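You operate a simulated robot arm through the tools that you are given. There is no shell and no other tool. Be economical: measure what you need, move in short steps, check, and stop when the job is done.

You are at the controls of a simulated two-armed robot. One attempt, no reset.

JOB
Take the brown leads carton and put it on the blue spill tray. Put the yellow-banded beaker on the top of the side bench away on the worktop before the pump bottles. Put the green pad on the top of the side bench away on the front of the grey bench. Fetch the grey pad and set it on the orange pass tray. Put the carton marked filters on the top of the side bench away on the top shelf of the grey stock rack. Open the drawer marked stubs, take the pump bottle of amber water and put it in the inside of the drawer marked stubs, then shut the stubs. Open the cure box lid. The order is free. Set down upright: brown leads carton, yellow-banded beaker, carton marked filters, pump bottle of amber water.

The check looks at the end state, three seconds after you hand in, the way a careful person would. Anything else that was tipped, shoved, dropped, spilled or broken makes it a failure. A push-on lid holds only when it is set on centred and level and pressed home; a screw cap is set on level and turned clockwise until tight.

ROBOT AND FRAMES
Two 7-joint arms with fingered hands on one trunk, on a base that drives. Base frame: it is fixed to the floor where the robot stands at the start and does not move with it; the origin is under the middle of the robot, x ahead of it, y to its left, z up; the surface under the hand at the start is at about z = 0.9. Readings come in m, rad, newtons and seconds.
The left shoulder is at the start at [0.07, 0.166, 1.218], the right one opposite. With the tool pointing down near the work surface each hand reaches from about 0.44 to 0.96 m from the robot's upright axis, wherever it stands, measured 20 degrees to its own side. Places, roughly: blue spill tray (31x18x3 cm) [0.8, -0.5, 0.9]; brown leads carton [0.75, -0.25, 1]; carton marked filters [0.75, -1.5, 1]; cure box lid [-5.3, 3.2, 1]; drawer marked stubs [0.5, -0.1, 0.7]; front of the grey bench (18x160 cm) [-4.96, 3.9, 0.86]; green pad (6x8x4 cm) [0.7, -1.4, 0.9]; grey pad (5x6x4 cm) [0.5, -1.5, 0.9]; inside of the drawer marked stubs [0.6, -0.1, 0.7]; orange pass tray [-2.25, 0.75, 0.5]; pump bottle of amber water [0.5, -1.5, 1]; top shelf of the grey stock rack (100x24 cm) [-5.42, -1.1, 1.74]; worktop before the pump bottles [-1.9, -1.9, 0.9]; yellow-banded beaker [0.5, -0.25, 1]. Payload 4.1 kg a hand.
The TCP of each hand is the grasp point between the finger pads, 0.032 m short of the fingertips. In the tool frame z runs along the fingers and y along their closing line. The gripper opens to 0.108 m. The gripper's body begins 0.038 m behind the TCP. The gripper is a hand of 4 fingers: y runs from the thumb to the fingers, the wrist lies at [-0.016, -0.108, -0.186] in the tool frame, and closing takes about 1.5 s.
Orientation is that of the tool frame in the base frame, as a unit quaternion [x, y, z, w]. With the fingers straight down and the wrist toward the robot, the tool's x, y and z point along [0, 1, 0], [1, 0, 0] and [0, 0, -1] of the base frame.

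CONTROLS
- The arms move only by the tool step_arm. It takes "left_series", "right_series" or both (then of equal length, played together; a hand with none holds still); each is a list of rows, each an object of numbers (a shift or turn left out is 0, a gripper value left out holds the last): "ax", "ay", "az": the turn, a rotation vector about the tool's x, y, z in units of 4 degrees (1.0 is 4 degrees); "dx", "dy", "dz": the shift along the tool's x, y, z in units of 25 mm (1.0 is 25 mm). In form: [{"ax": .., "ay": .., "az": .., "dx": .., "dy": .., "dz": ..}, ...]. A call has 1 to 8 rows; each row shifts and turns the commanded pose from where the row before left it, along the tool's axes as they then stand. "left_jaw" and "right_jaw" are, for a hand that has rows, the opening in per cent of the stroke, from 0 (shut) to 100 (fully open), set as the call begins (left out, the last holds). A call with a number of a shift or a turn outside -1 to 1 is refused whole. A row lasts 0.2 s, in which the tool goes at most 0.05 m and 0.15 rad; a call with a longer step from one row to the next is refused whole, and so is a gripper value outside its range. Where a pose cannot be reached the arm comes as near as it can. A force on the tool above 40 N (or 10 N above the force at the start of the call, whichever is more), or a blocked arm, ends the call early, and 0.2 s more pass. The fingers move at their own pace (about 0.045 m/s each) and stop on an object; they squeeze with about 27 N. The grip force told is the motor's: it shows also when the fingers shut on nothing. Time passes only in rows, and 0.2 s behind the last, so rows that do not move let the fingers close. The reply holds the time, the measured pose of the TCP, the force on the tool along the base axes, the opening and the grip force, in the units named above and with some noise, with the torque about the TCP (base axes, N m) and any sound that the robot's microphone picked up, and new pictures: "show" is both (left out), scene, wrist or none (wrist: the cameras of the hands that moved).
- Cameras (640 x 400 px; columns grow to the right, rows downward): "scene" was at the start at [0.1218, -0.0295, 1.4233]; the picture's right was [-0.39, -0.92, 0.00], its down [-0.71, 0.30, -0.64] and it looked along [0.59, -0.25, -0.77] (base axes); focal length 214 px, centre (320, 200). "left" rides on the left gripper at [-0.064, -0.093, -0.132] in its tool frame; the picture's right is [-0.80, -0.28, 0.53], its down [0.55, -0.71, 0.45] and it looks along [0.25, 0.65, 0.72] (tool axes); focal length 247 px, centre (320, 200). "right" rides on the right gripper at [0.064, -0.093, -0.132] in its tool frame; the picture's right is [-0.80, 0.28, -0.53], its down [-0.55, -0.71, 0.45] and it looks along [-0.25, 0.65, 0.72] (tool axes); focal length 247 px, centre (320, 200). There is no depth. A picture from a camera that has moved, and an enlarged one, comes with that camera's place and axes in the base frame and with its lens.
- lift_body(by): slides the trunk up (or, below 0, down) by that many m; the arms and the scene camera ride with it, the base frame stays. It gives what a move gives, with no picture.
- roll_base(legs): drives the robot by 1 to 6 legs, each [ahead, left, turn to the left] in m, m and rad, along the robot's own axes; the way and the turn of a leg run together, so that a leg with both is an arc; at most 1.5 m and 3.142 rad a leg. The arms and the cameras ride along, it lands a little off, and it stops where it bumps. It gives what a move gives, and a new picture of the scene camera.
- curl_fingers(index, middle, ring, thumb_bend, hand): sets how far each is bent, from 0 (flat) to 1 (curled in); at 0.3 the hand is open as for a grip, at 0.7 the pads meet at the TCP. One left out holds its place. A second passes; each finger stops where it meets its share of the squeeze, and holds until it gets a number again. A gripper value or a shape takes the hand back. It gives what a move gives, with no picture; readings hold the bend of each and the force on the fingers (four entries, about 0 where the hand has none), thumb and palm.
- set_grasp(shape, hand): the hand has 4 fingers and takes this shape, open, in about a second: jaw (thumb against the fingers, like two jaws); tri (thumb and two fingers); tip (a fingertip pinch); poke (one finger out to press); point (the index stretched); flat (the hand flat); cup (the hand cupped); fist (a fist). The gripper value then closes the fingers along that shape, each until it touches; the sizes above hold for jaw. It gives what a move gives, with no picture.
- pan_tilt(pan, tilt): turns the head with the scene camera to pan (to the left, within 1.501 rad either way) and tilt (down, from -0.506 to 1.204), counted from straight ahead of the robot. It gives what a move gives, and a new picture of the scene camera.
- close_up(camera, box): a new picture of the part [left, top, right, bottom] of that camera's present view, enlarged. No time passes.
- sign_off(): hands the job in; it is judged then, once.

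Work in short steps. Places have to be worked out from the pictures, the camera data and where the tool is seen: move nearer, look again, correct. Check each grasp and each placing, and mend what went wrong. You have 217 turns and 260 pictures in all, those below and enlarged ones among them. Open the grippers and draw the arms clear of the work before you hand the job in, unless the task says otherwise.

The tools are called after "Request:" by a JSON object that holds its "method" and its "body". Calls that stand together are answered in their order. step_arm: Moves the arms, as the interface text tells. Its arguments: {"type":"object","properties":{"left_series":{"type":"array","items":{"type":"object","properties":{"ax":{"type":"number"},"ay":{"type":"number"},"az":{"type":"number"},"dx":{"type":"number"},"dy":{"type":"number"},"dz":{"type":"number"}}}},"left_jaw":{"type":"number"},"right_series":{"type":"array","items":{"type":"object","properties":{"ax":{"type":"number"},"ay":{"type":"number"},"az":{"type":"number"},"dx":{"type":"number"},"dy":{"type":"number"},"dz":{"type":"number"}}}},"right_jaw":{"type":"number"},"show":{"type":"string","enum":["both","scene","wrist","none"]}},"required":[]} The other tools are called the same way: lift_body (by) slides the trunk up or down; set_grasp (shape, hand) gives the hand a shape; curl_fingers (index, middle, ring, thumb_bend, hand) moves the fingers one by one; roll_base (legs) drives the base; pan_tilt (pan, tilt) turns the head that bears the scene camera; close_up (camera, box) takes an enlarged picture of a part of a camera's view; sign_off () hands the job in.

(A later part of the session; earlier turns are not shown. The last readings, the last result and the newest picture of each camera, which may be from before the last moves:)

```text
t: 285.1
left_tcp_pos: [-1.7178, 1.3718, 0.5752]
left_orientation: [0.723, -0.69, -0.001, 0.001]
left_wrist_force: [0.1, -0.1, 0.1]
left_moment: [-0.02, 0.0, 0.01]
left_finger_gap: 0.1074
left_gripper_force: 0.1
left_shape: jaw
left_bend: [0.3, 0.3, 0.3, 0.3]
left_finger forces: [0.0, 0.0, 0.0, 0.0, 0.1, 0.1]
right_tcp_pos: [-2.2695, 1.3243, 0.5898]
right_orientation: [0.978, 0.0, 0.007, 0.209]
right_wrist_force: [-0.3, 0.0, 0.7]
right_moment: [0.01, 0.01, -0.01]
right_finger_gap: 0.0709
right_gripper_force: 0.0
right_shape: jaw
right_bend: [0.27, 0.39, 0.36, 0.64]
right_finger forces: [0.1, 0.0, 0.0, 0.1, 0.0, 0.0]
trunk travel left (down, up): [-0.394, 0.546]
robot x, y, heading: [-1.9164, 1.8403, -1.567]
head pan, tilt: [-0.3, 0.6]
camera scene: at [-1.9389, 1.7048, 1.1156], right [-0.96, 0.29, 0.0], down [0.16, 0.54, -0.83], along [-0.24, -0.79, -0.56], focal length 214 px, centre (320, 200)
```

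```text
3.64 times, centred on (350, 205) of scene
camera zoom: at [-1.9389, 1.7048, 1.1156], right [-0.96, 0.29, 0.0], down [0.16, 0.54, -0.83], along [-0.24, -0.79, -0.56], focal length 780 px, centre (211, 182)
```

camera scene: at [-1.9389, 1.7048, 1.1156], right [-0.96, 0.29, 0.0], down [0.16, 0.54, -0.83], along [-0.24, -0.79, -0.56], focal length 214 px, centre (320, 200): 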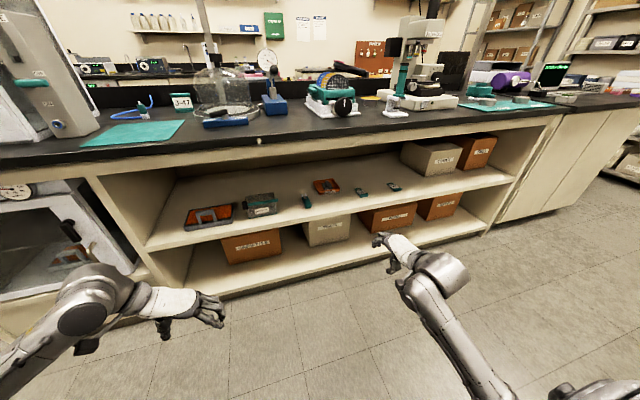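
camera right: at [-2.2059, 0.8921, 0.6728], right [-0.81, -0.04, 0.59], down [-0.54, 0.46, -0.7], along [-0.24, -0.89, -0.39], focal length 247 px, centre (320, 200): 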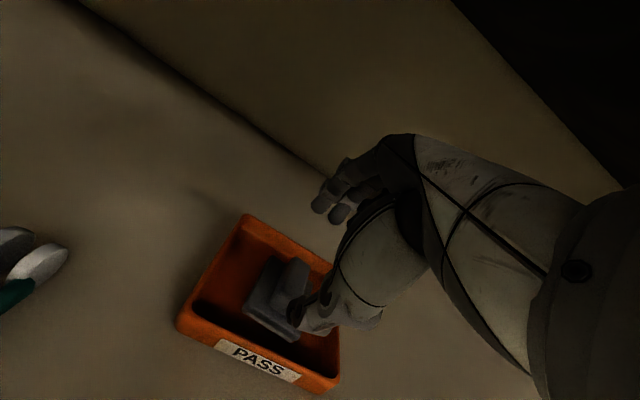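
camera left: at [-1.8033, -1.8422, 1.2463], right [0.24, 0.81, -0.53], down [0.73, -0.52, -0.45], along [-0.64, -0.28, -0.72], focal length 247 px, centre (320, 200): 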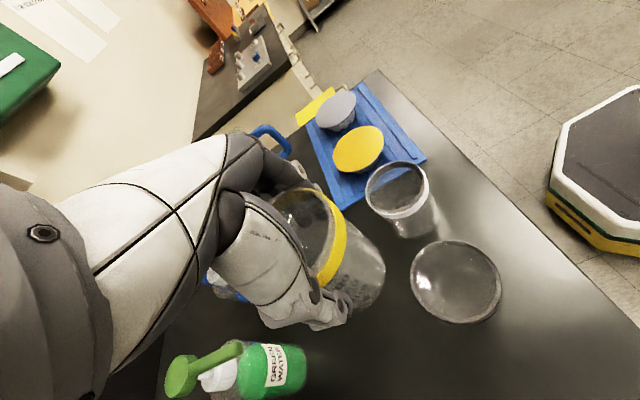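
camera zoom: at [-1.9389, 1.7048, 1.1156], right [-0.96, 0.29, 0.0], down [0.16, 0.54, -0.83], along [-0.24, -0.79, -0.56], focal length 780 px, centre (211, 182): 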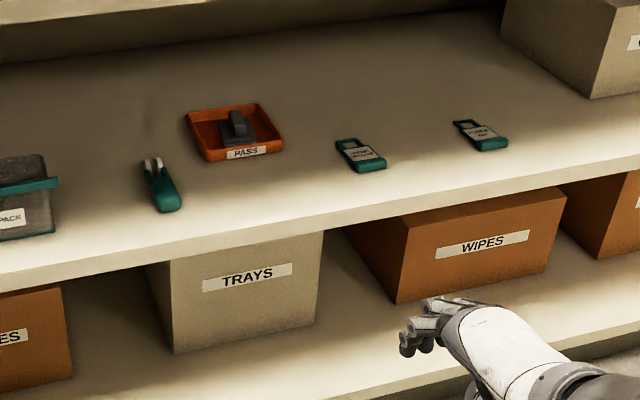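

Grey pad sits in the pass tray. Raise the trunk, straighten the right hand, and return to the side bench for the filters carton and green pad.

Request:
{"method": "lift_body", "body": {"by": 0.4}}

Request:
{"method": "lift_body", "body": {"by": 0.14}}

Request:
{"method": "step_arm", "body": {"right_series": [{"ax": 1}, {"ax": 1}, {"ax": 1}, {"ax": 1}, {"ax": 1}, {"ax": 1}], "right_jaw": 100, "show": "none"}}

Request:
{"method": "roll_base", "body": {"legs": [[0, 0, 1.567], [0, -0.19, 0], [1.4, 0, 0], [0.28, 0, 0], [0, 0, -1.571]]}}

Request:
{"method": "roll_base", "body": {"legs": [[1.3, 0, 0], [1.2, 0, 0], [0, 0, 1.571]]}}

```text
t: 289.0
left_tcp_pos: [-1.7169, 1.3696, 0.9738]
left_orientation: [0.723, -0.691, -0.001, 0.001]
left_wrist_force: [0.3, 0.5, -0.4]
left_moment: [0.0, -0.01, -0.02]
left_finger_gap: 0.1075
left_gripper_force: 0.1
left_shape: jaw
left_bend: [0.3, 0.3, 0.3, 0.3]
left_finger forces: [0.0, 0.1, 0.0, 0.0, 0.0, 0.0]
right_tcp_pos: [-2.2675, 1.3241, 0.9895]
right_orientation: [0.978, 0.0, 0.007, 0.208]
right_wrist_force: [0.2, 0.2, 0.4]
right_moment: [-0.02, 0.02, -0.01]
right_finger_gap: 0.0711
right_gripper_force: 0.1
right_shape: jaw
right_bend: [0.27, 0.39, 0.36, 0.64]
right_finger forces: [0.0, 0.0, 0.1, 0.0, 0.1, 0.0]
trunk travel left (down, up): [-0.794, 0.146]
robot x, y, heading: [-1.9142, 1.8381, -1.567]
head pan, tilt: [-0.3, 0.6]
```

```text
t: 290.6
left_tcp_pos: [-1.7169, 1.3698, 1.1128]
left_orientation: [0.723, -0.691, -0.001, 0.0]
left_wrist_force: [-1.0, 1.1, 0.1]
left_moment: [-0.01, 0.01, 0.01]
left_finger_gap: 0.1075
left_gripper_force: 0.1
left_shape: jaw
left_bend: [0.3, 0.3, 0.3, 0.3]
left_finger forces: [0.0, 0.1, 0.1, 0.1, 0.0, 0.0]
right_tcp_pos: [-2.2686, 1.3237, 1.1292]
right_orientation: [0.978, 0.0, 0.007, 0.208]
right_wrist_force: [-0.2, -0.3, 0.0]
right_moment: [0.02, 0.01, 0.0]
right_finger_gap: 0.0709
right_gripper_force: 0.1
right_shape: jaw
right_bend: [0.27, 0.39, 0.36, 0.64]
right_finger forces: [0.0, 0.0, 0.1, 0.0, 0.1, 0.0]
trunk travel left (down, up): [-0.934, 0.006]
robot x, y, heading: [-1.9154, 1.8374, -1.57]
head pan, tilt: [-0.3, 0.6]
```

```text
t: 292.0
left_tcp_pos: [-1.717, 1.3702, 1.1145]
left_orientation: [0.722, -0.692, -0.002, 0.001]
left_wrist_force: [-0.3, 0.2, 0.4]
left_moment: [-0.01, 0.01, 0.01]
left_finger_gap: 0.1076
left_gripper_force: 0.1
left_shape: jaw
left_bend: [0.3, 0.3, 0.3, 0.3]
left_finger forces: [0.1, 0.0, 0.1, 0.0, 0.1, 0.1]
right_tcp_pos: [-2.2686, 1.3233, 1.1284]
right_orientation: [1.0, 0.001, 0.006, 0.001]
right_wrist_force: [-0.2, 0.4, 0.0]
right_moment: [0.01, -0.05, 0.03]
right_finger_gap: 0.1076
right_gripper_force: 0.1
right_shape: jaw
right_bend: [0.3, 0.3, 0.3, 0.3]
right_finger forces: [0.0, 0.1, 0.0, 0.0, 0.0, 0.0]
trunk travel left (down, up): [-0.934, 0.006]
robot x, y, heading: [-1.9119, 1.8352, -1.57]
head pan, tilt: [-0.3, 0.6]
```

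```text
t: 309.4
left_tcp_pos: [-0.0207, 1.2182, 1.1141]
left_orientation: [0.732, -0.681, 0.0, 0.002]
left_wrist_force: [-0.3, -0.6, -0.1]
left_moment: [0.01, -0.01, 0.0]
left_finger_gap: 0.1077
left_gripper_force: 0.1
left_shape: jaw
left_bend: [0.3, 0.3, 0.3, 0.3]
left_finger forces: [0.0, 0.0, 0.0, 0.1, 0.0, 0.0]
right_tcp_pos: [-0.5707, 1.1556, 1.1302]
right_orientation: [1.0, 0.015, 0.005, 0.002]
right_wrist_force: [0.6, -0.1, 0.4]
right_moment: [-0.01, 0.0, -0.03]
right_finger_gap: 0.1078
right_gripper_force: 0.1
right_shape: jaw
right_bend: [0.3, 0.3, 0.3, 0.3]
right_finger forces: [0.0, 0.0, 0.0, 0.0, 0.1, 0.0]
trunk travel left (down, up): [-0.934, 0.006]
robot x, y, heading: [-0.23, 1.679, -1.539]
head pan, tilt: [-0.3, 0.6]
camera scene: at [-0.2522, 1.5448, 1.6555], right [-0.96, 0.26, 0.0], down [0.15, 0.55, -0.82], along [-0.22, -0.8, -0.57], focal length 214 px, centre (320, 200)
```

scene: 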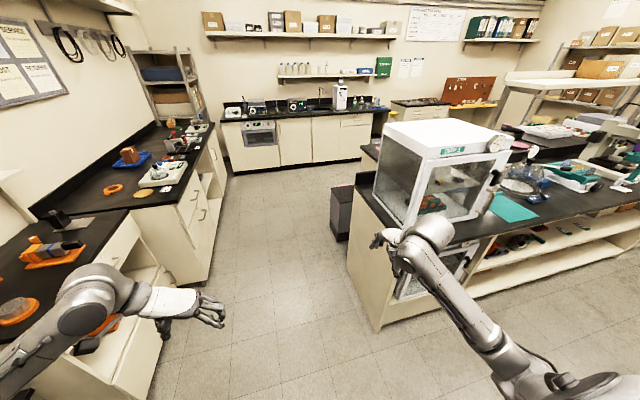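

```text
t: 325.4
left_tcp_pos: [0.3231, -0.6087, 1.1137]
left_orientation: [0.999, 0.045, 0.001, 0.002]
left_wrist_force: [0.1, 0.7, 0.1]
left_moment: [-0.01, 0.01, -0.01]
left_finger_gap: 0.1077
left_gripper_force: 0.1
left_shape: jaw
left_bend: [0.3, 0.3, 0.3, 0.3]
left_finger forces: [0.0, 0.0, 0.0, 0.0, 0.0, 0.1]
right_tcp_pos: [0.3954, -1.1563, 1.1295]
right_orientation: [0.69, 0.724, 0.005, -0.004]
right_wrist_force: [-0.7, -0.8, 0.1]
right_moment: [-0.04, -0.03, 0.02]
right_finger_gap: 0.1074
right_gripper_force: 0.1
right_shape: jaw
right_bend: [0.3, 0.3, 0.3, 0.3]
right_finger forces: [0.0, 0.1, 0.1, 0.0, 0.0, 0.0]
trunk travel left (down, up): [-0.934, 0.006]
robot x, y, heading: [-0.1361, -0.829, 0.056]
head pan, tilt: [-0.3, 0.6]
camera scene: at [0.0016, -0.8454, 1.6555], right [-0.25, -0.97, 0.0], down [-0.55, 0.14, -0.82], along [0.8, -0.2, -0.57], focal length 214 px, centre (320, 200)
```

scene: 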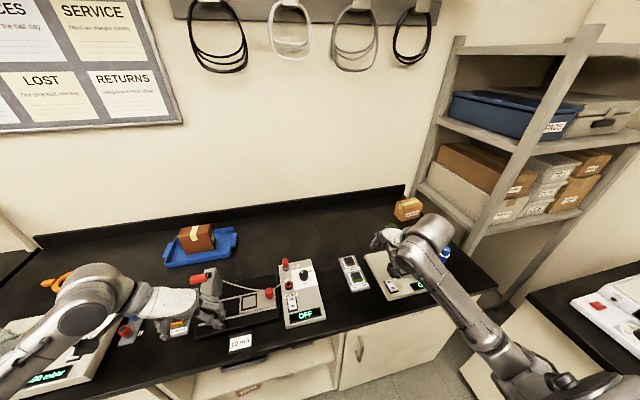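

Square up and shift to the right end; then look closely at the filters carton and green pad.

Request:
{"method": "roll_base", "body": {"legs": [[0, 0, -0.056], [0.02, -0.3, 0]]}}

Request:
{"method": "pan_tilt", "body": {"pan": -0.45, "tilt": 0.6}}

Request:
{"method": "close_up", "body": {"camera": "scene", "box": [240, 130, 400, 240]}}

Request:
{"method": "close_up", "body": {"camera": "right", "box": [150, 40, 400, 200]}}

```text
t: 327.9
left_tcp_pos: [0.3528, -0.936, 1.1137]
left_orientation: [1.0, 0.017, 0.0, 0.002]
left_wrist_force: [0.4, -0.4, -0.2]
left_moment: [0.01, -0.01, 0.02]
left_finger_gap: 0.1075
left_gripper_force: 0.0
left_shape: jaw
left_bend: [0.3, 0.3, 0.3, 0.3]
left_finger forces: [0.0, 0.1, 0.1, 0.1, 0.0, 0.0]
right_tcp_pos: [0.3928, -1.4869, 1.1289]
right_orientation: [0.711, 0.703, 0.005, -0.003]
right_wrist_force: [0.0, -0.3, -0.3]
right_moment: [-0.01, 0.01, 0.01]
right_finger_gap: 0.1078
right_gripper_force: 0.0
right_shape: jaw
right_bend: [0.3, 0.3, 0.3, 0.3]
right_finger forces: [0.1, 0.0, 0.0, 0.0, 0.1, 0.0]
trunk travel left (down, up): [-0.934, 0.006]
robot x, y, heading: [-0.1176, -1.1262, -0.01]
head pan, tilt: [-0.3, 0.6]
camera scene: at [0.0181, -1.1532, 1.6555], right [-0.3, -0.95, 0.0], down [-0.54, 0.17, -0.83], along [0.79, -0.25, -0.56], focal length 214 px, centre (320, 200)
```

scene: 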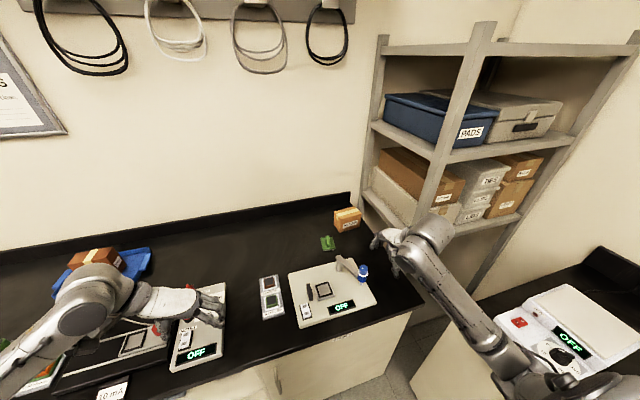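

```text
t: 328.6
left_tcp_pos: [0.3537, -0.9371, 1.1137]
left_orientation: [1.0, 0.016, 0.0, 0.002]
left_wrist_force: [-0.7, -0.2, 0.5]
left_moment: [0.0, -0.03, 0.03]
left_finger_gap: 0.108
left_gripper_force: 0.0
left_shape: jaw
left_bend: [0.3, 0.3, 0.3, 0.3]
left_finger forces: [0.0, 0.0, 0.0, 0.1, 0.0, 0.1]
right_tcp_pos: [0.3928, -1.489, 1.13]
right_orientation: [0.711, 0.703, 0.006, -0.003]
right_wrist_force: [0.7, -0.3, 0.0]
right_moment: [-0.03, -0.02, -0.02]
right_finger_gap: 0.1078
right_gripper_force: 0.2
right_shape: jaw
right_bend: [0.3, 0.3, 0.3, 0.3]
right_finger forces: [0.1, 0.0, 0.0, 0.0, 0.0, 0.0]
trunk travel left (down, up): [-0.934, 0.006]
robot x, y, heading: [-0.1138, -1.1285, -0.004]
head pan, tilt: [-0.45, 0.6]
camera scene: at [0.0134, -1.1682, 1.6554], right [-0.44, -0.9, 0.0], down [-0.51, 0.25, -0.82], along [0.74, -0.36, -0.57], focal length 214 px, centre (320, 200)
```

scene: 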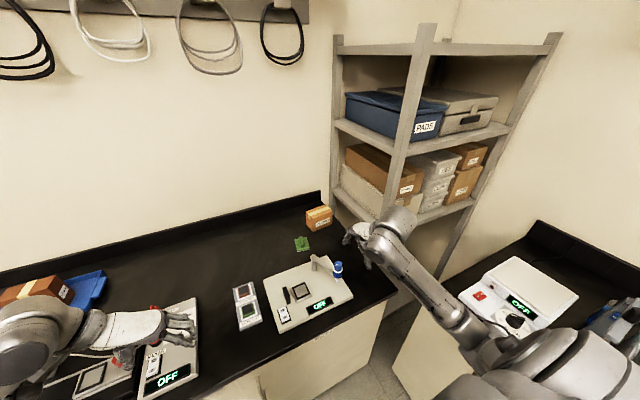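

```text
3.64 times, centred on (320, 185) of scene
camera zoom: at [0.0134, -1.1682, 1.6554], right [-0.44, -0.9, 0.0], down [-0.51, 0.25, -0.82], along [0.74, -0.36, -0.57], focal length 780 px, centre (320, 254)
```

zoom: 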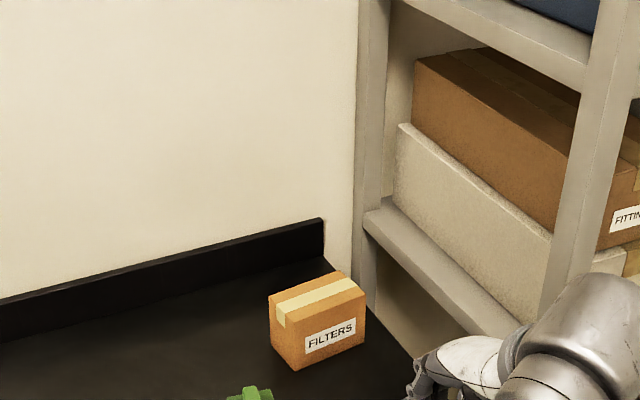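

```text
2.50 times, centred on (275, 120) of right
camera zoom: at [0.2998, -1.4257, 1.2622], right [0.27, -0.81, 0.52], down [-0.71, -0.54, -0.46], along [0.65, -0.25, -0.72], focal length 617 px, centre (432, 400)
```

zoom: 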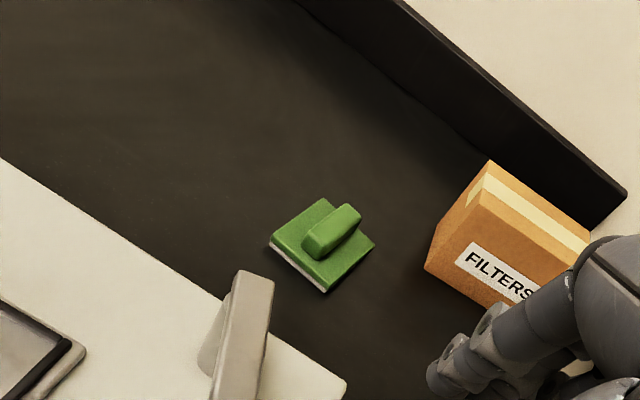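

Filters carton: ≈6.2 cm deep (x), 12 cm wide (y), 8.5 cm high, centre ≈(0.792,-1.545). Green pad centre ≈(0.703,-1.411). Move the base in, then bring the right hand over the carton.

Request:
{"method": "roll_base", "body": {"legs": [[0.11, -0.05, 0]]}}

Request:
{"method": "step_arm", "body": {"right_series": [{"dy": 1}, {"dy": 1}, {"dy": 1}, {"dy": 1}, {"dy": 1}, {"dy": 1}, {"dy": 1}, {"dy": 1}], "right_jaw": 100, "show": "wrist"}}

```text
t: 329.9
left_tcp_pos: [0.4628, -0.9888, 1.1129]
left_orientation: [1.0, 0.016, 0.001, 0.001]
left_wrist_force: [-0.7, 0.0, 0.1]
left_moment: [-0.04, -0.06, -0.02]
left_finger_gap: 0.1076
left_gripper_force: 0.2
left_shape: jaw
left_bend: [0.3, 0.3, 0.3, 0.3]
left_finger forces: [0.0, 0.1, 0.0, 0.0, 0.0, 0.0]
right_tcp_pos: [0.5015, -1.5407, 1.1298]
right_orientation: [0.711, 0.703, 0.006, -0.003]
right_wrist_force: [0.3, 0.0, 0.0]
right_moment: [0.02, -0.01, 0.03]
right_finger_gap: 0.1076
right_gripper_force: 0.1
right_shape: jaw
right_bend: [0.3, 0.3, 0.3, 0.3]
right_finger forces: [0.0, 0.1, 0.0, 0.1, 0.0, 0.1]
trunk travel left (down, up): [-0.934, 0.006]
robot x, y, heading: [-0.0058, -1.1805, -0.008]
head pan, tilt: [-0.45, 0.6]
camera scene: at [0.1224, -1.2187, 1.6556], right [-0.44, -0.9, 0.0], down [-0.51, 0.25, -0.83], along [0.74, -0.37, -0.56], focal length 214 px, centre (320, 200)
```

scene: 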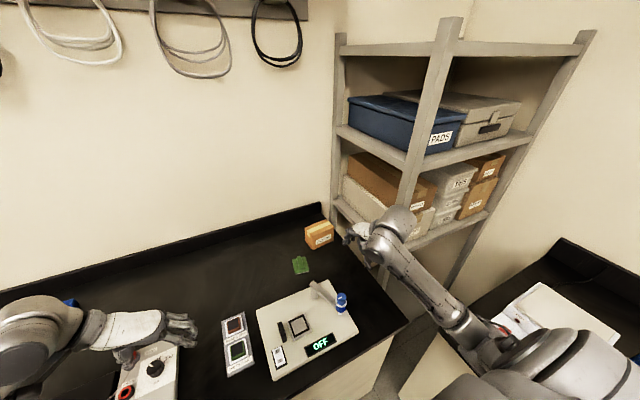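

```text
t: 331.7
left_tcp_pos: [0.4652, -0.988, 1.1137]
left_orientation: [1.0, 0.016, -0.001, 0.001]
left_wrist_force: [0.2, -0.3, -0.5]
left_moment: [-0.04, 0.02, -0.01]
left_finger_gap: 0.1077
left_gripper_force: 0.1
left_shape: jaw
left_bend: [0.3, 0.3, 0.3, 0.3]
left_finger forces: [0.0, 0.1, 0.0, 0.0, 0.0, 0.0]
right_tcp_pos: [0.7043, -1.5433, 1.1305]
right_orientation: [0.711, 0.703, 0.004, -0.004]
right_wrist_force: [0.5, -0.2, 0.5]
right_moment: [-0.01, -0.02, -0.01]
right_finger_gap: 0.1074
right_gripper_force: 0.2
right_shape: jaw
right_bend: [0.3, 0.3, 0.3, 0.3]
right_finger forces: [0.0, 0.0, 0.0, 0.0, 0.0, 0.0]
trunk travel left (down, up): [-0.934, 0.006]
robot x, y, heading: [-0.008, -1.18, -0.012]
head pan, tilt: [-0.45, 0.6]
camera right: at [0.6112, -1.4797, 1.2629], right [0.27, -0.81, 0.52], down [-0.71, -0.54, -0.46], along [0.65, -0.25, -0.72], focal length 247 px, centre (320, 200)
```

right: 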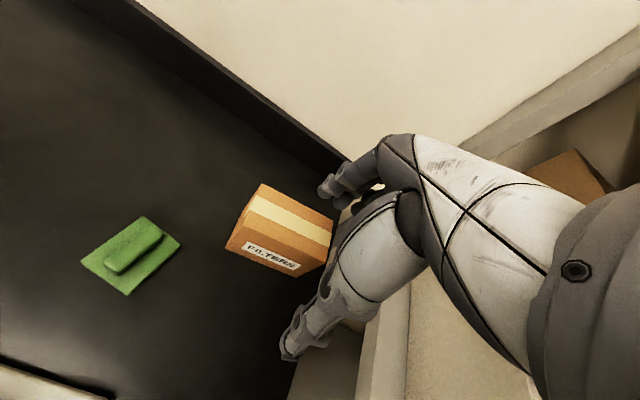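

Carton top centre ≈(0.797,-1.548). Move forward 9 cm and descend.

Request:
{"method": "step_arm", "body": {"right_series": [{"dy": 0.93, "dx": -0.05}, {"dy": 0.93, "dx": -0.05}, {"dy": 0.93, "dx": -0.05}, {"dy": 0.9, "dx": -0.05}, {"dz": 1}, {"dz": 1}, {"dz": 1}, {"dz": 1}], "show": "wrist"}}

```text
t: 333.5
left_tcp_pos: [0.4642, -0.9889, 1.1134]
left_orientation: [1.0, 0.016, 0.0, 0.002]
left_wrist_force: [1.0, -0.2, -0.5]
left_moment: [-0.01, 0.02, 0.01]
left_finger_gap: 0.1077
left_gripper_force: 0.0
left_shape: jaw
left_bend: [0.3, 0.3, 0.3, 0.3]
left_finger forces: [0.1, 0.0, 0.0, 0.1, 0.0, 0.1]
right_tcp_pos: [0.7957, -1.5482, 1.0293]
right_orientation: [0.712, 0.702, 0.005, -0.003]
right_wrist_force: [0.0, 0.2, -0.9]
right_moment: [-0.02, 0.02, -0.03]
right_finger_gap: 0.1074
right_gripper_force: 0.0
right_shape: jaw
right_bend: [0.3, 0.3, 0.3, 0.3]
right_finger forces: [0.1, 0.0, 0.0, 0.0, 0.0, 0.0]
trunk travel left (down, up): [-0.934, 0.006]
robot x, y, heading: [-0.0059, -1.1771, -0.007]
head pan, tilt: [-0.45, 0.6]
camera right: at [0.7023, -1.4841, 1.1619], right [0.27, -0.81, 0.52], down [-0.71, -0.54, -0.46], along [0.65, -0.25, -0.72], focal length 247 px, centre (320, 200)
```

right: 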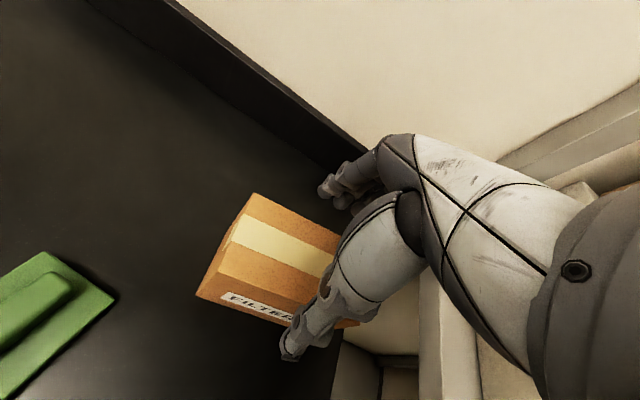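

Request:
{"method": "step_arm", "body": {"right_series": [{"dz": 1, "dy": -0.15}, {"dz": 1}, {"dz": 0.6}, {"dz": 0.4}], "show": "none"}}

Request:
{"method": "step_arm", "body": {"right_series": [{}, {}, {}, {}, {}, {}, {}], "right_jaw": 0, "show": "wrist"}}

```text
t: 334.5
left_tcp_pos: [0.4626, -0.9884, 1.1143]
left_orientation: [1.0, 0.015, 0.0, 0.002]
left_wrist_force: [0.1, -0.5, -0.2]
left_moment: [0.01, -0.01, 0.05]
left_finger_gap: 0.1079
left_gripper_force: 0.1
left_shape: jaw
left_bend: [0.3, 0.3, 0.3, 0.3]
left_finger forces: [0.0, 0.1, 0.1, 0.1, 0.0, 0.0]
right_tcp_pos: [0.7915, -1.5464, 0.9589]
right_orientation: [0.711, 0.704, 0.006, -0.002]
right_wrist_force: [2.7, -1.8, 9.3]
right_moment: [0.1, 0.0, -0.01]
right_finger_gap: 0.1078
right_gripper_force: 0.1
right_shape: jaw
right_bend: [0.29, 0.3, 0.3, 0.3]
right_finger forces: [6.4, 0.1, 0.1, 0.1, 2.8, 0.0]
trunk travel left (down, up): [-0.934, 0.006]
robot x, y, heading: [-0.009, -1.1802, -0.007]
head pan, tilt: [-0.45, 0.6]
```

```text
t: 336.1
left_tcp_pos: [0.4635, -0.9882, 1.1148]
left_orientation: [1.0, 0.015, 0.0, 0.002]
left_wrist_force: [0.1, 0.0, -0.5]
left_moment: [-0.04, -0.04, 0.01]
left_finger_gap: 0.1077
left_gripper_force: 0.1
left_shape: jaw
left_bend: [0.3, 0.3, 0.3, 0.3]
left_finger forces: [0.1, 0.0, 0.0, 0.0, 0.1, 0.0]
right_tcp_pos: [0.7912, -1.5452, 0.9562]
right_orientation: [0.711, 0.703, 0.005, -0.003]
right_wrist_force: [3.4, -1.1, 10.5]
right_moment: [-0.22, -0.56, 0.04]
right_finger_gap: 0.0667
right_gripper_force: 27.4
right_shape: jaw
right_bend: [0.34, 0.42, 0.36, 0.63]
right_finger forces: [12.7, 15.9, 3.7, 0.0, 28.4, 0.0]
trunk travel left (down, up): [-0.934, 0.006]
robot x, y, heading: [-0.0052, -1.1788, -0.012]
head pan, tilt: [-0.45, 0.6]
camera right: at [0.6977, -1.4823, 1.0885], right [0.27, -0.81, 0.52], down [-0.71, -0.54, -0.46], along [0.65, -0.25, -0.72], focal length 247 px, centre (320, 200)
```

right: 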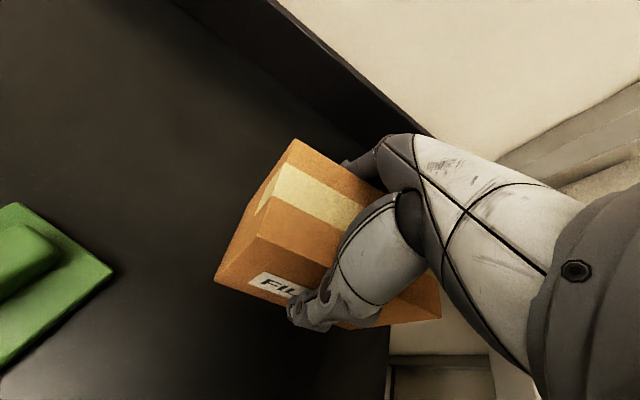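

Gripped at 67 mm (palm rests on the top). Lift.

Request:
{"method": "step_arm", "body": {"right_series": [{"dz": -0.4}, {"dz": -1}, {"dz": -1}, {"dz": -1}, {"dz": -1}, {"dz": -1}, {"dz": -1}], "show": "wrist"}}

```text
t: 337.7
left_tcp_pos: [0.4638, -0.9888, 1.1136]
left_orientation: [1.0, 0.016, -0.001, 0.002]
left_wrist_force: [0.4, 0.2, 0.6]
left_moment: [-0.01, -0.02, -0.03]
left_finger_gap: 0.1076
left_gripper_force: 0.0
left_shape: jaw
left_bend: [0.3, 0.3, 0.3, 0.3]
left_finger forces: [0.0, 0.0, 0.0, 0.1, 0.0, 0.1]
right_tcp_pos: [0.7915, -1.5482, 1.1142]
right_orientation: [0.711, 0.703, 0.005, -0.004]
right_wrist_force: [0.2, -0.5, -0.9]
right_moment: [0.03, 0.03, -0.01]
right_finger_gap: 0.0664
right_gripper_force: 27.0
right_shape: jaw
right_bend: [0.35, 0.43, 0.37, 0.62]
right_finger forces: [9.8, 14.5, 3.3, 0.0, 28.9, 0.0]
trunk travel left (down, up): [-0.934, 0.006]
robot x, y, heading: [-0.0041, -1.1817, -0.01]
head pan, tilt: [-0.45, 0.6]
camera right: at [0.6988, -1.4857, 1.247], right [0.27, -0.81, 0.52], down [-0.71, -0.54, -0.46], along [0.65, -0.25, -0.72], focal length 247 px, centre (320, 200)
```

right: 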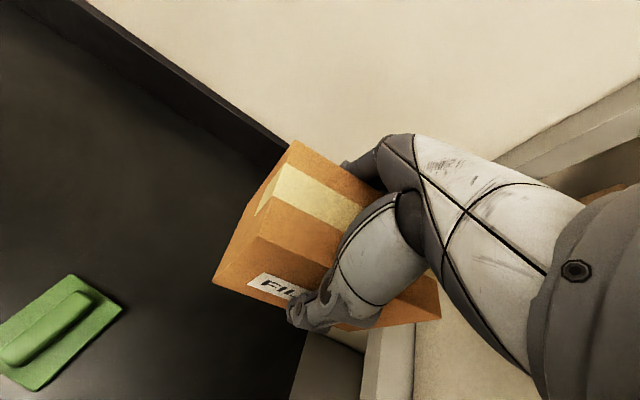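

Now the green pad with the left hand; raise the carton out of the way at the same time.

Request:
{"method": "step_arm", "body": {"left_series": [{"dx": 0.53, "dy": 1}, {"dx": 0.53, "dy": 1}, {"dx": 0.53, "dy": 1}, {"dx": 0.53, "dy": 1}, {"dx": 0.53, "dy": 1}, {"dx": 0.53, "dy": 1}, {"dx": 0.53, "dy": 1}, {"dx": 0.53, "dy": 1}], "right_series": [{"dz": -1}, {"dz": -1}, {"dz": -1}, {"dz": -1}, {"dz": -1}, {"dz": -1}, {}, {}], "show": "none"}}

Request:
{"method": "step_arm", "body": {"left_series": [{"dx": 0.53, "dy": 1}, {"dx": 0.53, "dy": 1}, {"dx": 0.53, "dy": 1}, {"dx": 0.53, "dy": 1}, {"dx": 0.53, "dy": 1}, {"dx": 0.53, "dy": 1}, {"dx": 0.53, "dy": 1}, {"dx": 0.53, "dy": 1}], "left_jaw": 100, "show": "both"}}

```text
t: 339.5
left_tcp_pos: [0.5773, -1.1876, 1.1141]
left_orientation: [1.0, 0.017, -0.001, 0.001]
left_wrist_force: [0.6, -0.6, 0.4]
left_moment: [0.03, 0.01, -0.01]
left_finger_gap: 0.1076
left_gripper_force: 0.0
left_shape: jaw
left_bend: [0.3, 0.3, 0.3, 0.3]
left_finger forces: [0.0, 0.1, 0.0, 0.1, 0.1, 0.1]
right_tcp_pos: [0.7923, -1.5528, 1.2637]
right_orientation: [0.71, 0.704, 0.006, -0.004]
right_wrist_force: [0.2, -0.8, -1.8]
right_moment: [0.0, -0.02, -0.03]
right_finger_gap: 0.0661
right_gripper_force: 26.9
right_shape: jaw
right_bend: [0.35, 0.43, 0.37, 0.62]
right_finger forces: [10.0, 14.5, 3.2, 0.1, 28.7, 0.0]
trunk travel left (down, up): [-0.934, 0.006]
robot x, y, heading: [-0.0074, -1.182, -0.004]
head pan, tilt: [-0.45, 0.6]
```

```text
t: 341.3
left_tcp_pos: [0.6894, -1.3828, 1.1122]
left_orientation: [1.0, 0.015, -0.001, 0.0]
left_wrist_force: [-0.7, -0.5, -0.6]
left_moment: [-0.02, 0.01, -0.01]
left_finger_gap: 0.1076
left_gripper_force: 0.0
left_shape: jaw
left_bend: [0.3, 0.3, 0.3, 0.3]
left_finger forces: [0.0, 0.0, 0.0, 0.0, 0.1, 0.1]
right_tcp_pos: [0.7913, -1.5529, 1.2635]
right_orientation: [0.711, 0.703, 0.005, -0.004]
right_wrist_force: [0.4, -1.1, -0.7]
right_moment: [0.04, -0.01, 0.01]
right_finger_gap: 0.0659
right_gripper_force: 27.2
right_shape: jaw
right_bend: [0.35, 0.43, 0.37, 0.62]
right_finger forces: [9.9, 14.4, 3.3, 0.0, 28.7, 0.0]
trunk travel left (down, up): [-0.934, 0.006]
robot x, y, heading: [-0.0073, -1.1774, -0.012]
head pan, tilt: [-0.45, 0.6]
camera scene: at [0.1245, -1.2227, 1.6553], right [-0.44, -0.9, 0.0], down [-0.51, 0.25, -0.82], along [0.74, -0.36, -0.57], focal length 214 px, centre (320, 200)
camera left: at [0.6207, -1.2931, 1.2451], right [-0.81, 0.26, -0.53], down [0.53, 0.72, -0.45], along [0.27, -0.64, -0.72], focal length 247 px, centre (320, 200)
```

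scene: 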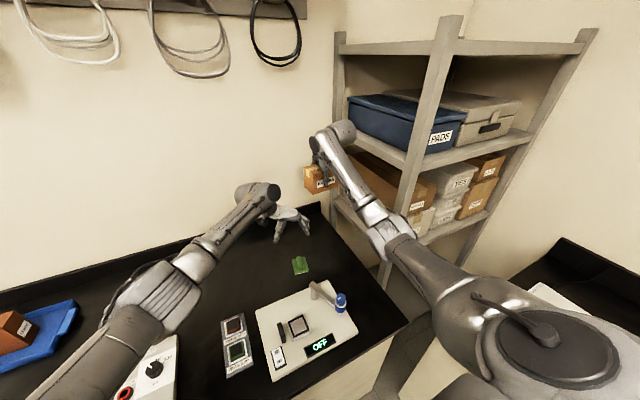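
left: 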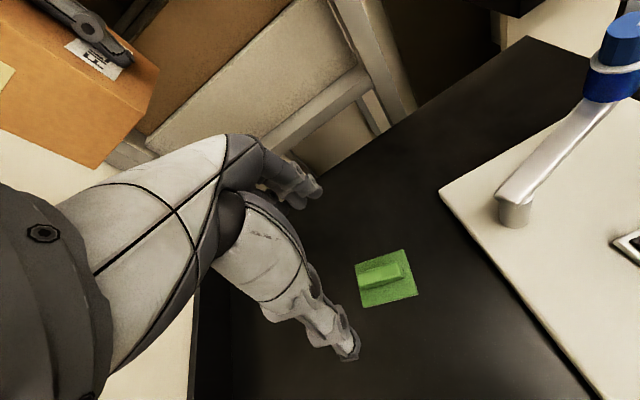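

Green pad centre ≈(0.698,-1.411). Align and descend.

Request:
{"method": "step_arm", "body": {"left_series": [{"dx": 0.33, "dy": 0.6}, {"dy": 0.56, "dz": 0.5}, {"dz": 1}, {"dz": 1}, {"dz": 1}, {"dz": 1}, {"dz": 1}, {"dz": 0.6}], "show": "wrist"}}

```text
t: 343.1
left_tcp_pos: [0.6635, -1.3945, 1.0038]
left_orientation: [1.0, 0.015, 0.001, 0.001]
left_wrist_force: [0.3, -1.1, 0.0]
left_moment: [0.04, 0.02, -0.06]
left_finger_gap: 0.1076
left_gripper_force: 0.2
left_shape: jaw
left_bend: [0.3, 0.3, 0.3, 0.3]
left_finger forces: [0.0, 0.0, 0.0, 0.0, 0.0, 0.0]
left hand out of reach, approached as far as the arm can: row 2, 3, 4, 5, 6, 7, 8
right_tcp_pos: [0.7916, -1.5523, 1.2656]
right_orientation: [0.711, 0.703, 0.007, -0.004]
right_wrist_force: [0.4, 0.1, -1.2]
right_moment: [-0.01, 0.01, -0.03]
right_finger_gap: 0.0662
right_gripper_force: 27.2
right_shape: jaw
right_bend: [0.35, 0.43, 0.37, 0.62]
right_finger forces: [9.9, 14.5, 3.3, 0.0, 28.7, 0.1]
trunk travel left (down, up): [-0.934, 0.006]
robot x, y, heading: [-0.0092, -1.1802, -0.008]
head pan, tilt: [-0.45, 0.6]
camera left: at [0.5963, -1.3034, 1.1344], right [-0.81, 0.26, -0.53], down [0.53, 0.72, -0.45], along [0.27, -0.64, -0.72], focal length 247 px, centre (320, 200)
```

left: 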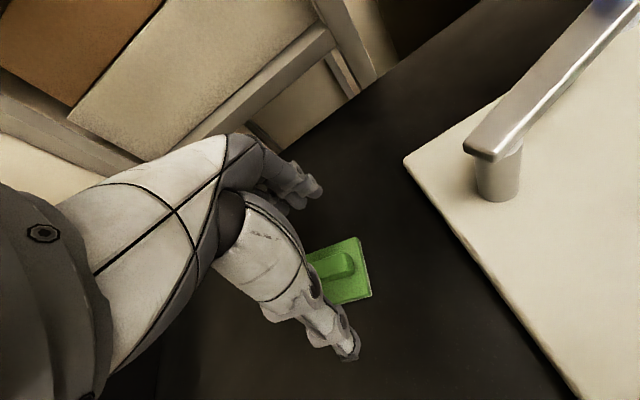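

The arm is stretched; use the base for the last centimetres and the trunk to descend.

Request:
{"method": "roll_base", "body": {"legs": [[0.035, -0.017, 0]]}}

Request:
{"method": "lift_body", "body": {"by": -0.03}}

Request:
{"method": "close_up", "body": {"camera": "left", "box": [0, 0, 640, 400]}}

```text
t: 343.9
left_tcp_pos: [0.6921, -1.4068, 1.0088]
left_orientation: [1.0, 0.015, 0.003, 0.004]
left_wrist_force: [-1.0, 0.9, 0.1]
left_moment: [-0.01, -0.05, 0.0]
left_finger_gap: 0.1078
left_gripper_force: 0.0
left_shape: jaw
left_bend: [0.3, 0.3, 0.3, 0.3]
left_finger forces: [0.1, 0.1, 0.0, 0.0, 0.0, 0.0]
right_tcp_pos: [0.8186, -1.5655, 1.2713]
right_orientation: [0.711, 0.703, 0.007, 0.001]
right_wrist_force: [-0.7, 1.2, -0.4]
right_moment: [-0.05, -0.03, -0.01]
right_finger_gap: 0.066
right_gripper_force: 27.3
right_shape: jaw
right_bend: [0.35, 0.43, 0.37, 0.62]
right_finger forces: [9.9, 14.5, 3.2, 0.0, 28.9, 0.1]
trunk travel left (down, up): [-0.934, 0.006]
robot x, y, heading: [0.0257, -1.1952, -0.01]
head pan, tilt: [-0.45, 0.6]
camera scene: at [0.1483, -1.231, 1.6566], right [-0.44, -0.9, 0.0], down [-0.5, 0.25, -0.83], along [0.74, -0.37, -0.56], focal length 214 px, centre (320, 200)
```

scene: 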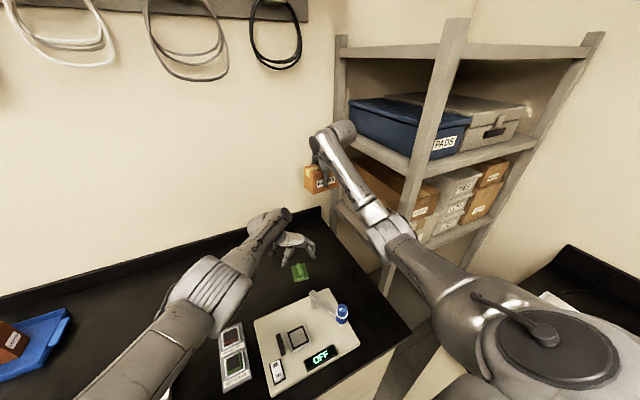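

```text
t: 344.7
left_tcp_pos: [0.6981, -1.4109, 0.974]
left_orientation: [1.0, 0.015, -0.001, 0.001]
left_wrist_force: [0.3, -0.3, -0.2]
left_moment: [-0.01, -0.01, 0.0]
left_finger_gap: 0.1077
left_gripper_force: 0.1
left_shape: jaw
left_bend: [0.3, 0.3, 0.3, 0.3]
left_finger forces: [0.0, 0.0, 0.1, 0.0, 0.1, 0.0]
right_tcp_pos: [0.8257, -1.5682, 1.2353]
right_orientation: [0.71, 0.704, 0.006, -0.004]
right_wrist_force: [-0.6, -0.3, -1.5]
right_moment: [0.01, -0.02, -0.01]
right_finger_gap: 0.0663
right_gripper_force: 26.6
right_shape: jaw
right_bend: [0.35, 0.43, 0.37, 0.62]
right_finger forces: [9.9, 14.5, 3.3, 0.0, 28.7, 0.0]
trunk travel left (down, up): [-0.904, 0.036]
robot x, y, heading: [0.028, -1.1994, -0.011]
head pan, tilt: [-0.45, 0.6]
```

```text
1.00 times, centred on (320, 200) of left (not enlarged: the box is as wide or as high as the picture)
camera zoom: at [0.6306, -1.3192, 1.1045], right [-0.81, 0.26, -0.53], down [0.53, 0.72, -0.45], along [0.27, -0.64, -0.72], focal length 247 px, centre (320, 200)
```

zoom: 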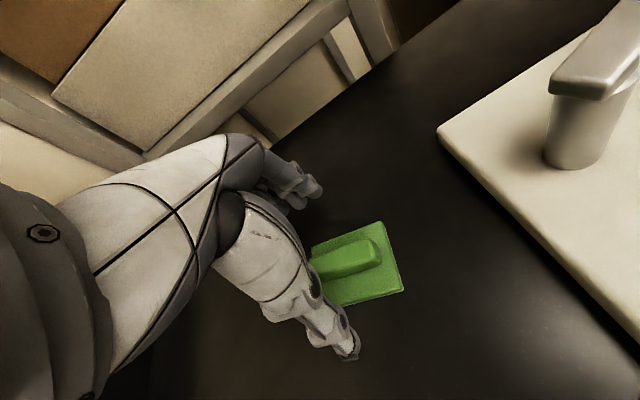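

Centred. Lower 32 mm and close.

Request:
{"method": "lift_body", "body": {"by": -0.032}}

Request:
{"method": "step_arm", "body": {"left_series": [{}, {}, {}, {}, {}, {}, {}], "left_jaw": 0, "show": "wrist"}}

```text
t: 345.5
left_tcp_pos: [0.6992, -1.4104, 0.9419]
left_orientation: [1.0, 0.015, 0.0, 0.001]
left_wrist_force: [0.3, 0.4, -0.7]
left_moment: [0.0, -0.01, 0.01]
left_finger_gap: 0.108
left_gripper_force: 0.0
left_shape: jaw
left_bend: [0.3, 0.3, 0.3, 0.3]
left_finger forces: [0.0, 0.0, 0.0, 0.0, 0.1, 0.1]
right_tcp_pos: [0.8258, -1.5685, 1.2029]
right_orientation: [0.711, 0.703, 0.006, -0.003]
right_wrist_force: [0.3, -0.3, -1.4]
right_moment: [-0.01, -0.02, 0.0]
right_finger_gap: 0.0658
right_gripper_force: 27.1
right_shape: jaw
right_bend: [0.35, 0.43, 0.37, 0.62]
right_finger forces: [10.0, 14.5, 3.3, 0.0, 28.6, 0.1]
trunk travel left (down, up): [-0.872, 0.068]
robot x, y, heading: [0.0291, -1.198, -0.011]
head pan, tilt: [-0.45, 0.6]
```

```text
t: 347.1
left_tcp_pos: [0.6978, -1.4104, 0.9446]
left_orientation: [1.0, 0.015, 0.002, 0.003]
left_wrist_force: [8.4, -0.6, 24.1]
left_moment: [0.07, -0.33, -0.27]
left_finger_gap: 0.0442
left_gripper_force: 26.4
left_shape: jaw
left_bend: [0.74, 0.46, 0.55, 0.74]
left_finger forces: [21.5, 11.8, 0.1, 0.0, 41.8, 0.1]
right_tcp_pos: [0.8247, -1.5674, 1.2055]
right_orientation: [0.711, 0.703, 0.006, -0.002]
right_wrist_force: [0.0, 0.7, -0.8]
right_moment: [0.01, -0.03, -0.03]
right_finger_gap: 0.0661
right_gripper_force: 26.8
right_shape: jaw
right_bend: [0.35, 0.43, 0.37, 0.62]
right_finger forces: [9.9, 14.5, 3.4, 0.1, 28.7, 0.0]
trunk travel left (down, up): [-0.872, 0.068]
robot x, y, heading: [0.0274, -1.1944, -0.011]
head pan, tilt: [-0.45, 0.6]
camera left: at [0.6299, -1.3188, 1.0749], right [-0.8, 0.26, -0.54], down [0.53, 0.72, -0.45], along [0.27, -0.64, -0.71], focal length 247 px, centre (320, 200)
```

left: 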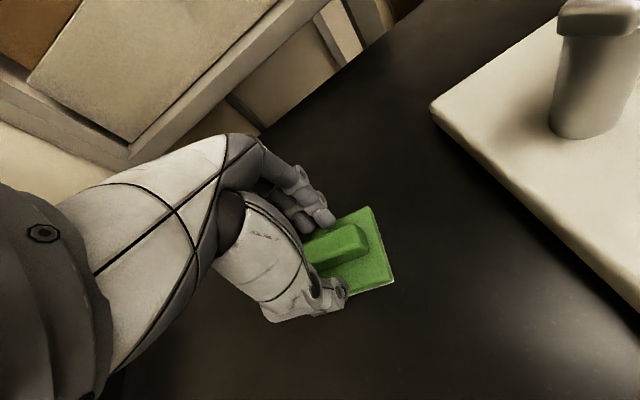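

Gripped around pad/ridge. Lift by the trunk and check.

Request:
{"method": "lift_body", "body": {"by": 0.05}}

Request:
{"method": "close_up", "body": {"camera": "left", "box": [0, 0, 640, 400]}}

```text
t: 348.0
left_tcp_pos: [0.6979, -1.4111, 0.9911]
left_orientation: [1.0, 0.016, -0.001, 0.001]
left_wrist_force: [0.1, 0.2, -0.4]
left_moment: [0.02, 0.02, 0.01]
left_finger_gap: 0.043
left_gripper_force: 27.5
left_shape: jaw
left_bend: [0.74, 0.46, 0.55, 0.74]
left_finger forces: [14.1, 9.7, 0.0, 0.0, 26.1, 0.0]
right_tcp_pos: [0.8255, -1.5696, 1.253]
right_orientation: [0.711, 0.703, 0.005, -0.004]
right_wrist_force: [1.0, -0.2, -2.0]
right_moment: [0.01, 0.01, -0.02]
right_finger_gap: 0.0661
right_gripper_force: 26.7
right_shape: jaw
right_bend: [0.35, 0.43, 0.37, 0.62]
right_finger forces: [9.9, 14.5, 3.3, 0.0, 28.6, 0.0]
trunk travel left (down, up): [-0.922, 0.018]
robot x, y, heading: [0.0277, -1.1929, -0.01]
head pan, tilt: [-0.45, 0.6]
```

```text
1.00 times, centred on (320, 200) of left (not enlarged: the box is as wide or as high as the picture)
camera zoom: at [0.6314, -1.3195, 1.1216], right [-0.81, 0.26, -0.53], down [0.53, 0.72, -0.45], along [0.27, -0.64, -0.72], focal length 247 px, centre (320, 200)
```

zoom: 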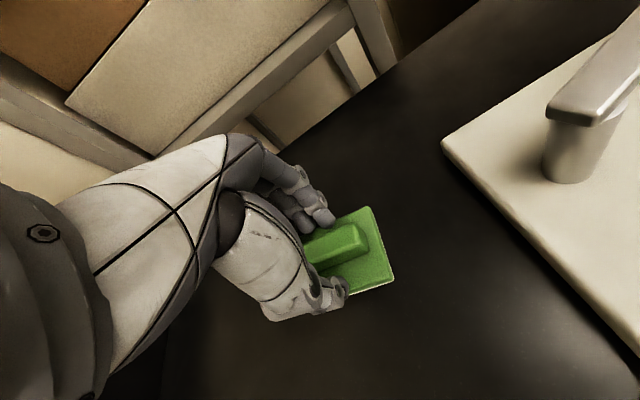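

Held. Raise and retract both hands to compact carrying poses.

Request:
{"method": "step_arm", "body": {"left_series": [{"dz": -1}, {"dz": -1}, {"dz": -1}, {"dz": -1}, {"dz": -1}, {"dz": -0.5, "dx": -0.8, "dy": -0.6}, {"dx": -0.8, "dy": -0.8}, {"dx": -0.8, "dy": -0.8}], "right_series": [{}, {}, {}, {}, {"dy": -0.5}, {"dy": -1}, {"dy": -1}, {"dy": -1}], "show": "none"}}

Request:
{"method": "step_arm", "body": {"left_series": [{"dx": -0.8, "dy": -1}, {"dx": -0.8, "dy": -1}, {"dx": -0.8, "dy": -1}, {"dx": -0.8, "dy": -1}, {"dx": -0.8, "dy": -1}, {"dx": -0.8, "dy": -1}, {"dx": -0.5, "dy": -1}, {"dy": -1}], "right_series": [{"dy": -1}, {"dy": -1}, {"dy": -1}, {"dy": -1}, {"dy": -1}, {"dy": -1}, {"dy": -1}, {"dy": -1}], "show": "scene"}}

```text
t: 349.8
left_tcp_pos: [0.7384, -1.4146, 1.0976]
left_orientation: [0.998, 0.025, 0.048, 0.034]
left_wrist_force: [-0.8, 0.1, 0.0]
left_moment: [0.01, 0.02, 0.02]
left_finger_gap: 0.0414
left_gripper_force: 27.2
left_shape: jaw
left_bend: [0.74, 0.47, 0.55, 0.74]
left_finger forces: [13.5, 9.2, 0.1, 0.1, 22.3, 0.0]
left hand out of reach, approached as far as the arm can: row 1, 2, 3, 4, 5, 6, 7, 8
right_tcp_pos: [0.7377, -1.5677, 1.2528]
right_orientation: [0.71, 0.704, 0.005, -0.003]
right_wrist_force: [-1.0, 0.2, -1.2]
right_moment: [0.01, -0.01, -0.01]
right_finger_gap: 0.0661
right_gripper_force: 26.7
right_shape: jaw
right_bend: [0.35, 0.43, 0.37, 0.62]
right_finger forces: [9.9, 14.5, 3.2, 0.0, 28.6, 0.0]
trunk travel left (down, up): [-0.922, 0.018]
robot x, y, heading: [0.0292, -1.1964, -0.008]
head pan, tilt: [-0.45, 0.6]
```

```text
t: 351.8
left_tcp_pos: [0.723, -1.3391, 1.06]
left_orientation: [0.998, 0.043, 0.018, 0.033]
left_wrist_force: [-1.8, -0.3, -0.3]
left_moment: [0.01, -0.01, -0.02]
left_finger_gap: 0.0413
left_gripper_force: 27.0
left_shape: jaw
left_bend: [0.74, 0.47, 0.55, 0.74]
left_finger forces: [13.6, 8.8, 0.1, 0.0, 21.4, 0.0]
left hand out of reach, approached as far as the arm can: row 1, 2, 3, 4, 5, 6
right_tcp_pos: [0.5378, -1.5653, 1.2511]
right_orientation: [0.711, 0.703, 0.005, -0.003]
right_wrist_force: [0.4, 0.2, -1.0]
right_moment: [0.05, 0.01, -0.03]
right_finger_gap: 0.066
right_gripper_force: 26.9
right_shape: jaw
right_bend: [0.35, 0.43, 0.37, 0.62]
right_finger forces: [10.0, 14.4, 3.3, 0.0, 28.3, 0.0]
trunk travel left (down, up): [-0.922, 0.018]
robot x, y, heading: [0.0293, -1.1973, -0.008]
head pan, tilt: [-0.45, 0.6]
stopped in row 8 (left hand): the arm was blocked; the commanded pose is now the measured one
camera scene: at [0.1595, -1.2364, 1.6433], right [-0.44, -0.9, 0.0], down [-0.51, 0.25, -0.82], along [0.74, -0.37, -0.57], focal length 214 px, centre (320, 200)
```

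scene: 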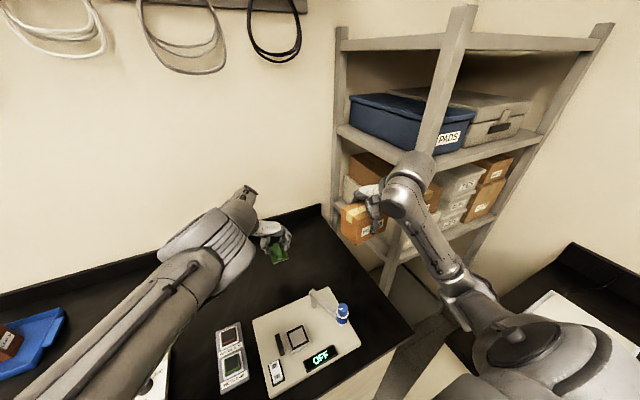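

The left arm was over-stretched. From the reset pose, move it up and inward.

Request:
{"method": "step_arm", "body": {"left_series": [{"dx": -0.5, "dy": -0.6}, {"dx": -0.8, "dy": -0.8}, {"dx": -0.8, "dy": -0.8}, {"dx": -0.8, "dy": -0.8, "dz": -0.5}, {"dx": -0.5, "dy": -0.8, "dz": -0.8}, {"dx": -0.5, "dy": -0.8, "dz": -0.8}, {"dx": -0.5, "dy": -0.8, "dz": -0.8}, {"dx": -0.5, "dy": -0.8, "dz": -0.8}], "show": "scene"}}

```text
t: 353.1
left_tcp_pos: [0.6333, -1.177, 1.0133]
left_orientation: [0.994, 0.087, -0.05, 0.033]
left_wrist_force: [-0.3, -0.1, 0.1]
left_moment: [-0.01, -0.02, 0.0]
left_finger_gap: 0.0411
left_gripper_force: 26.9
left_shape: jaw
left_bend: [0.74, 0.47, 0.55, 0.74]
left_finger forces: [13.2, 8.1, 0.1, 0.1, 21.1, 0.0]
left hand out of reach, approached as far as the arm can: row 2, 3, 4, 5, 6
right_tcp_pos: [0.5362, -1.5646, 1.2523]
right_orientation: [0.71, 0.704, 0.005, -0.004]
right_wrist_force: [0.2, -0.5, -1.6]
right_moment: [0.0, 0.01, -0.01]
right_finger_gap: 0.0658
right_gripper_force: 26.8
right_shape: jaw
right_bend: [0.35, 0.43, 0.37, 0.62]
right_finger forces: [10.0, 14.4, 3.3, 0.0, 28.3, 0.1]
trunk travel left (down, up): [-0.922, 0.018]
robot x, y, heading: [0.0261, -1.1954, -0.009]
head pan, tilt: [-0.45, 0.6]
stopped in row 6 (left hand): the arm was blocked; the commanded pose is now the measured one
camera scene: at [0.1582, -1.2357, 1.6435], right [-0.44, -0.9, 0.0], down [-0.51, 0.25, -0.83], along [0.74, -0.37, -0.56], focal length 214 px, centre (320, 200)
```

scene: 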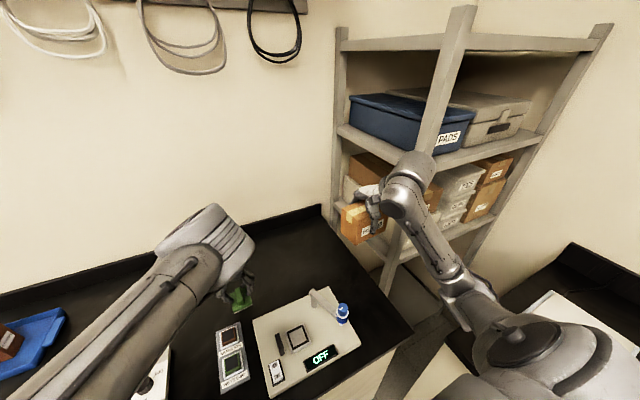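

Try raising the left hand straight up from here.

Request:
{"method": "step_arm", "body": {"left_series": [{"dz": -0.8}, {"dz": -0.8}, {"dz": -0.8}, {"dz": -0.8}, {"dz": -0.8}, {"dz": -0.8}], "show": "none"}}

```text
t: 354.7
left_tcp_pos: [0.6344, -1.1279, 1.0887]
left_orientation: [0.986, 0.134, -0.095, 0.041]
left_wrist_force: [0.4, -0.4, -0.6]
left_moment: [0.01, 0.03, 0.0]
left_finger_gap: 0.0414
left_gripper_force: 26.9
left_shape: jaw
left_bend: [0.74, 0.47, 0.55, 0.74]
left_finger forces: [13.3, 8.0, 0.0, 0.0, 20.9, 0.0]
right_tcp_pos: [0.5375, -1.5663, 1.2525]
right_orientation: [0.711, 0.703, 0.005, -0.003]
right_wrist_force: [0.2, 0.7, -1.5]
right_moment: [0.02, -0.01, 0.04]
right_finger_gap: 0.0661
right_gripper_force: 26.8
right_shape: jaw
right_bend: [0.35, 0.43, 0.37, 0.62]
right_finger forces: [10.0, 14.4, 3.3, 0.0, 28.2, 0.0]
trunk travel left (down, up): [-0.922, 0.018]
robot x, y, heading: [0.0284, -1.1942, -0.005]
head pan, tilt: [-0.45, 0.6]
stopped in row 6 (left hand): the arm was blocked; the commanded pose is now the measured one
```

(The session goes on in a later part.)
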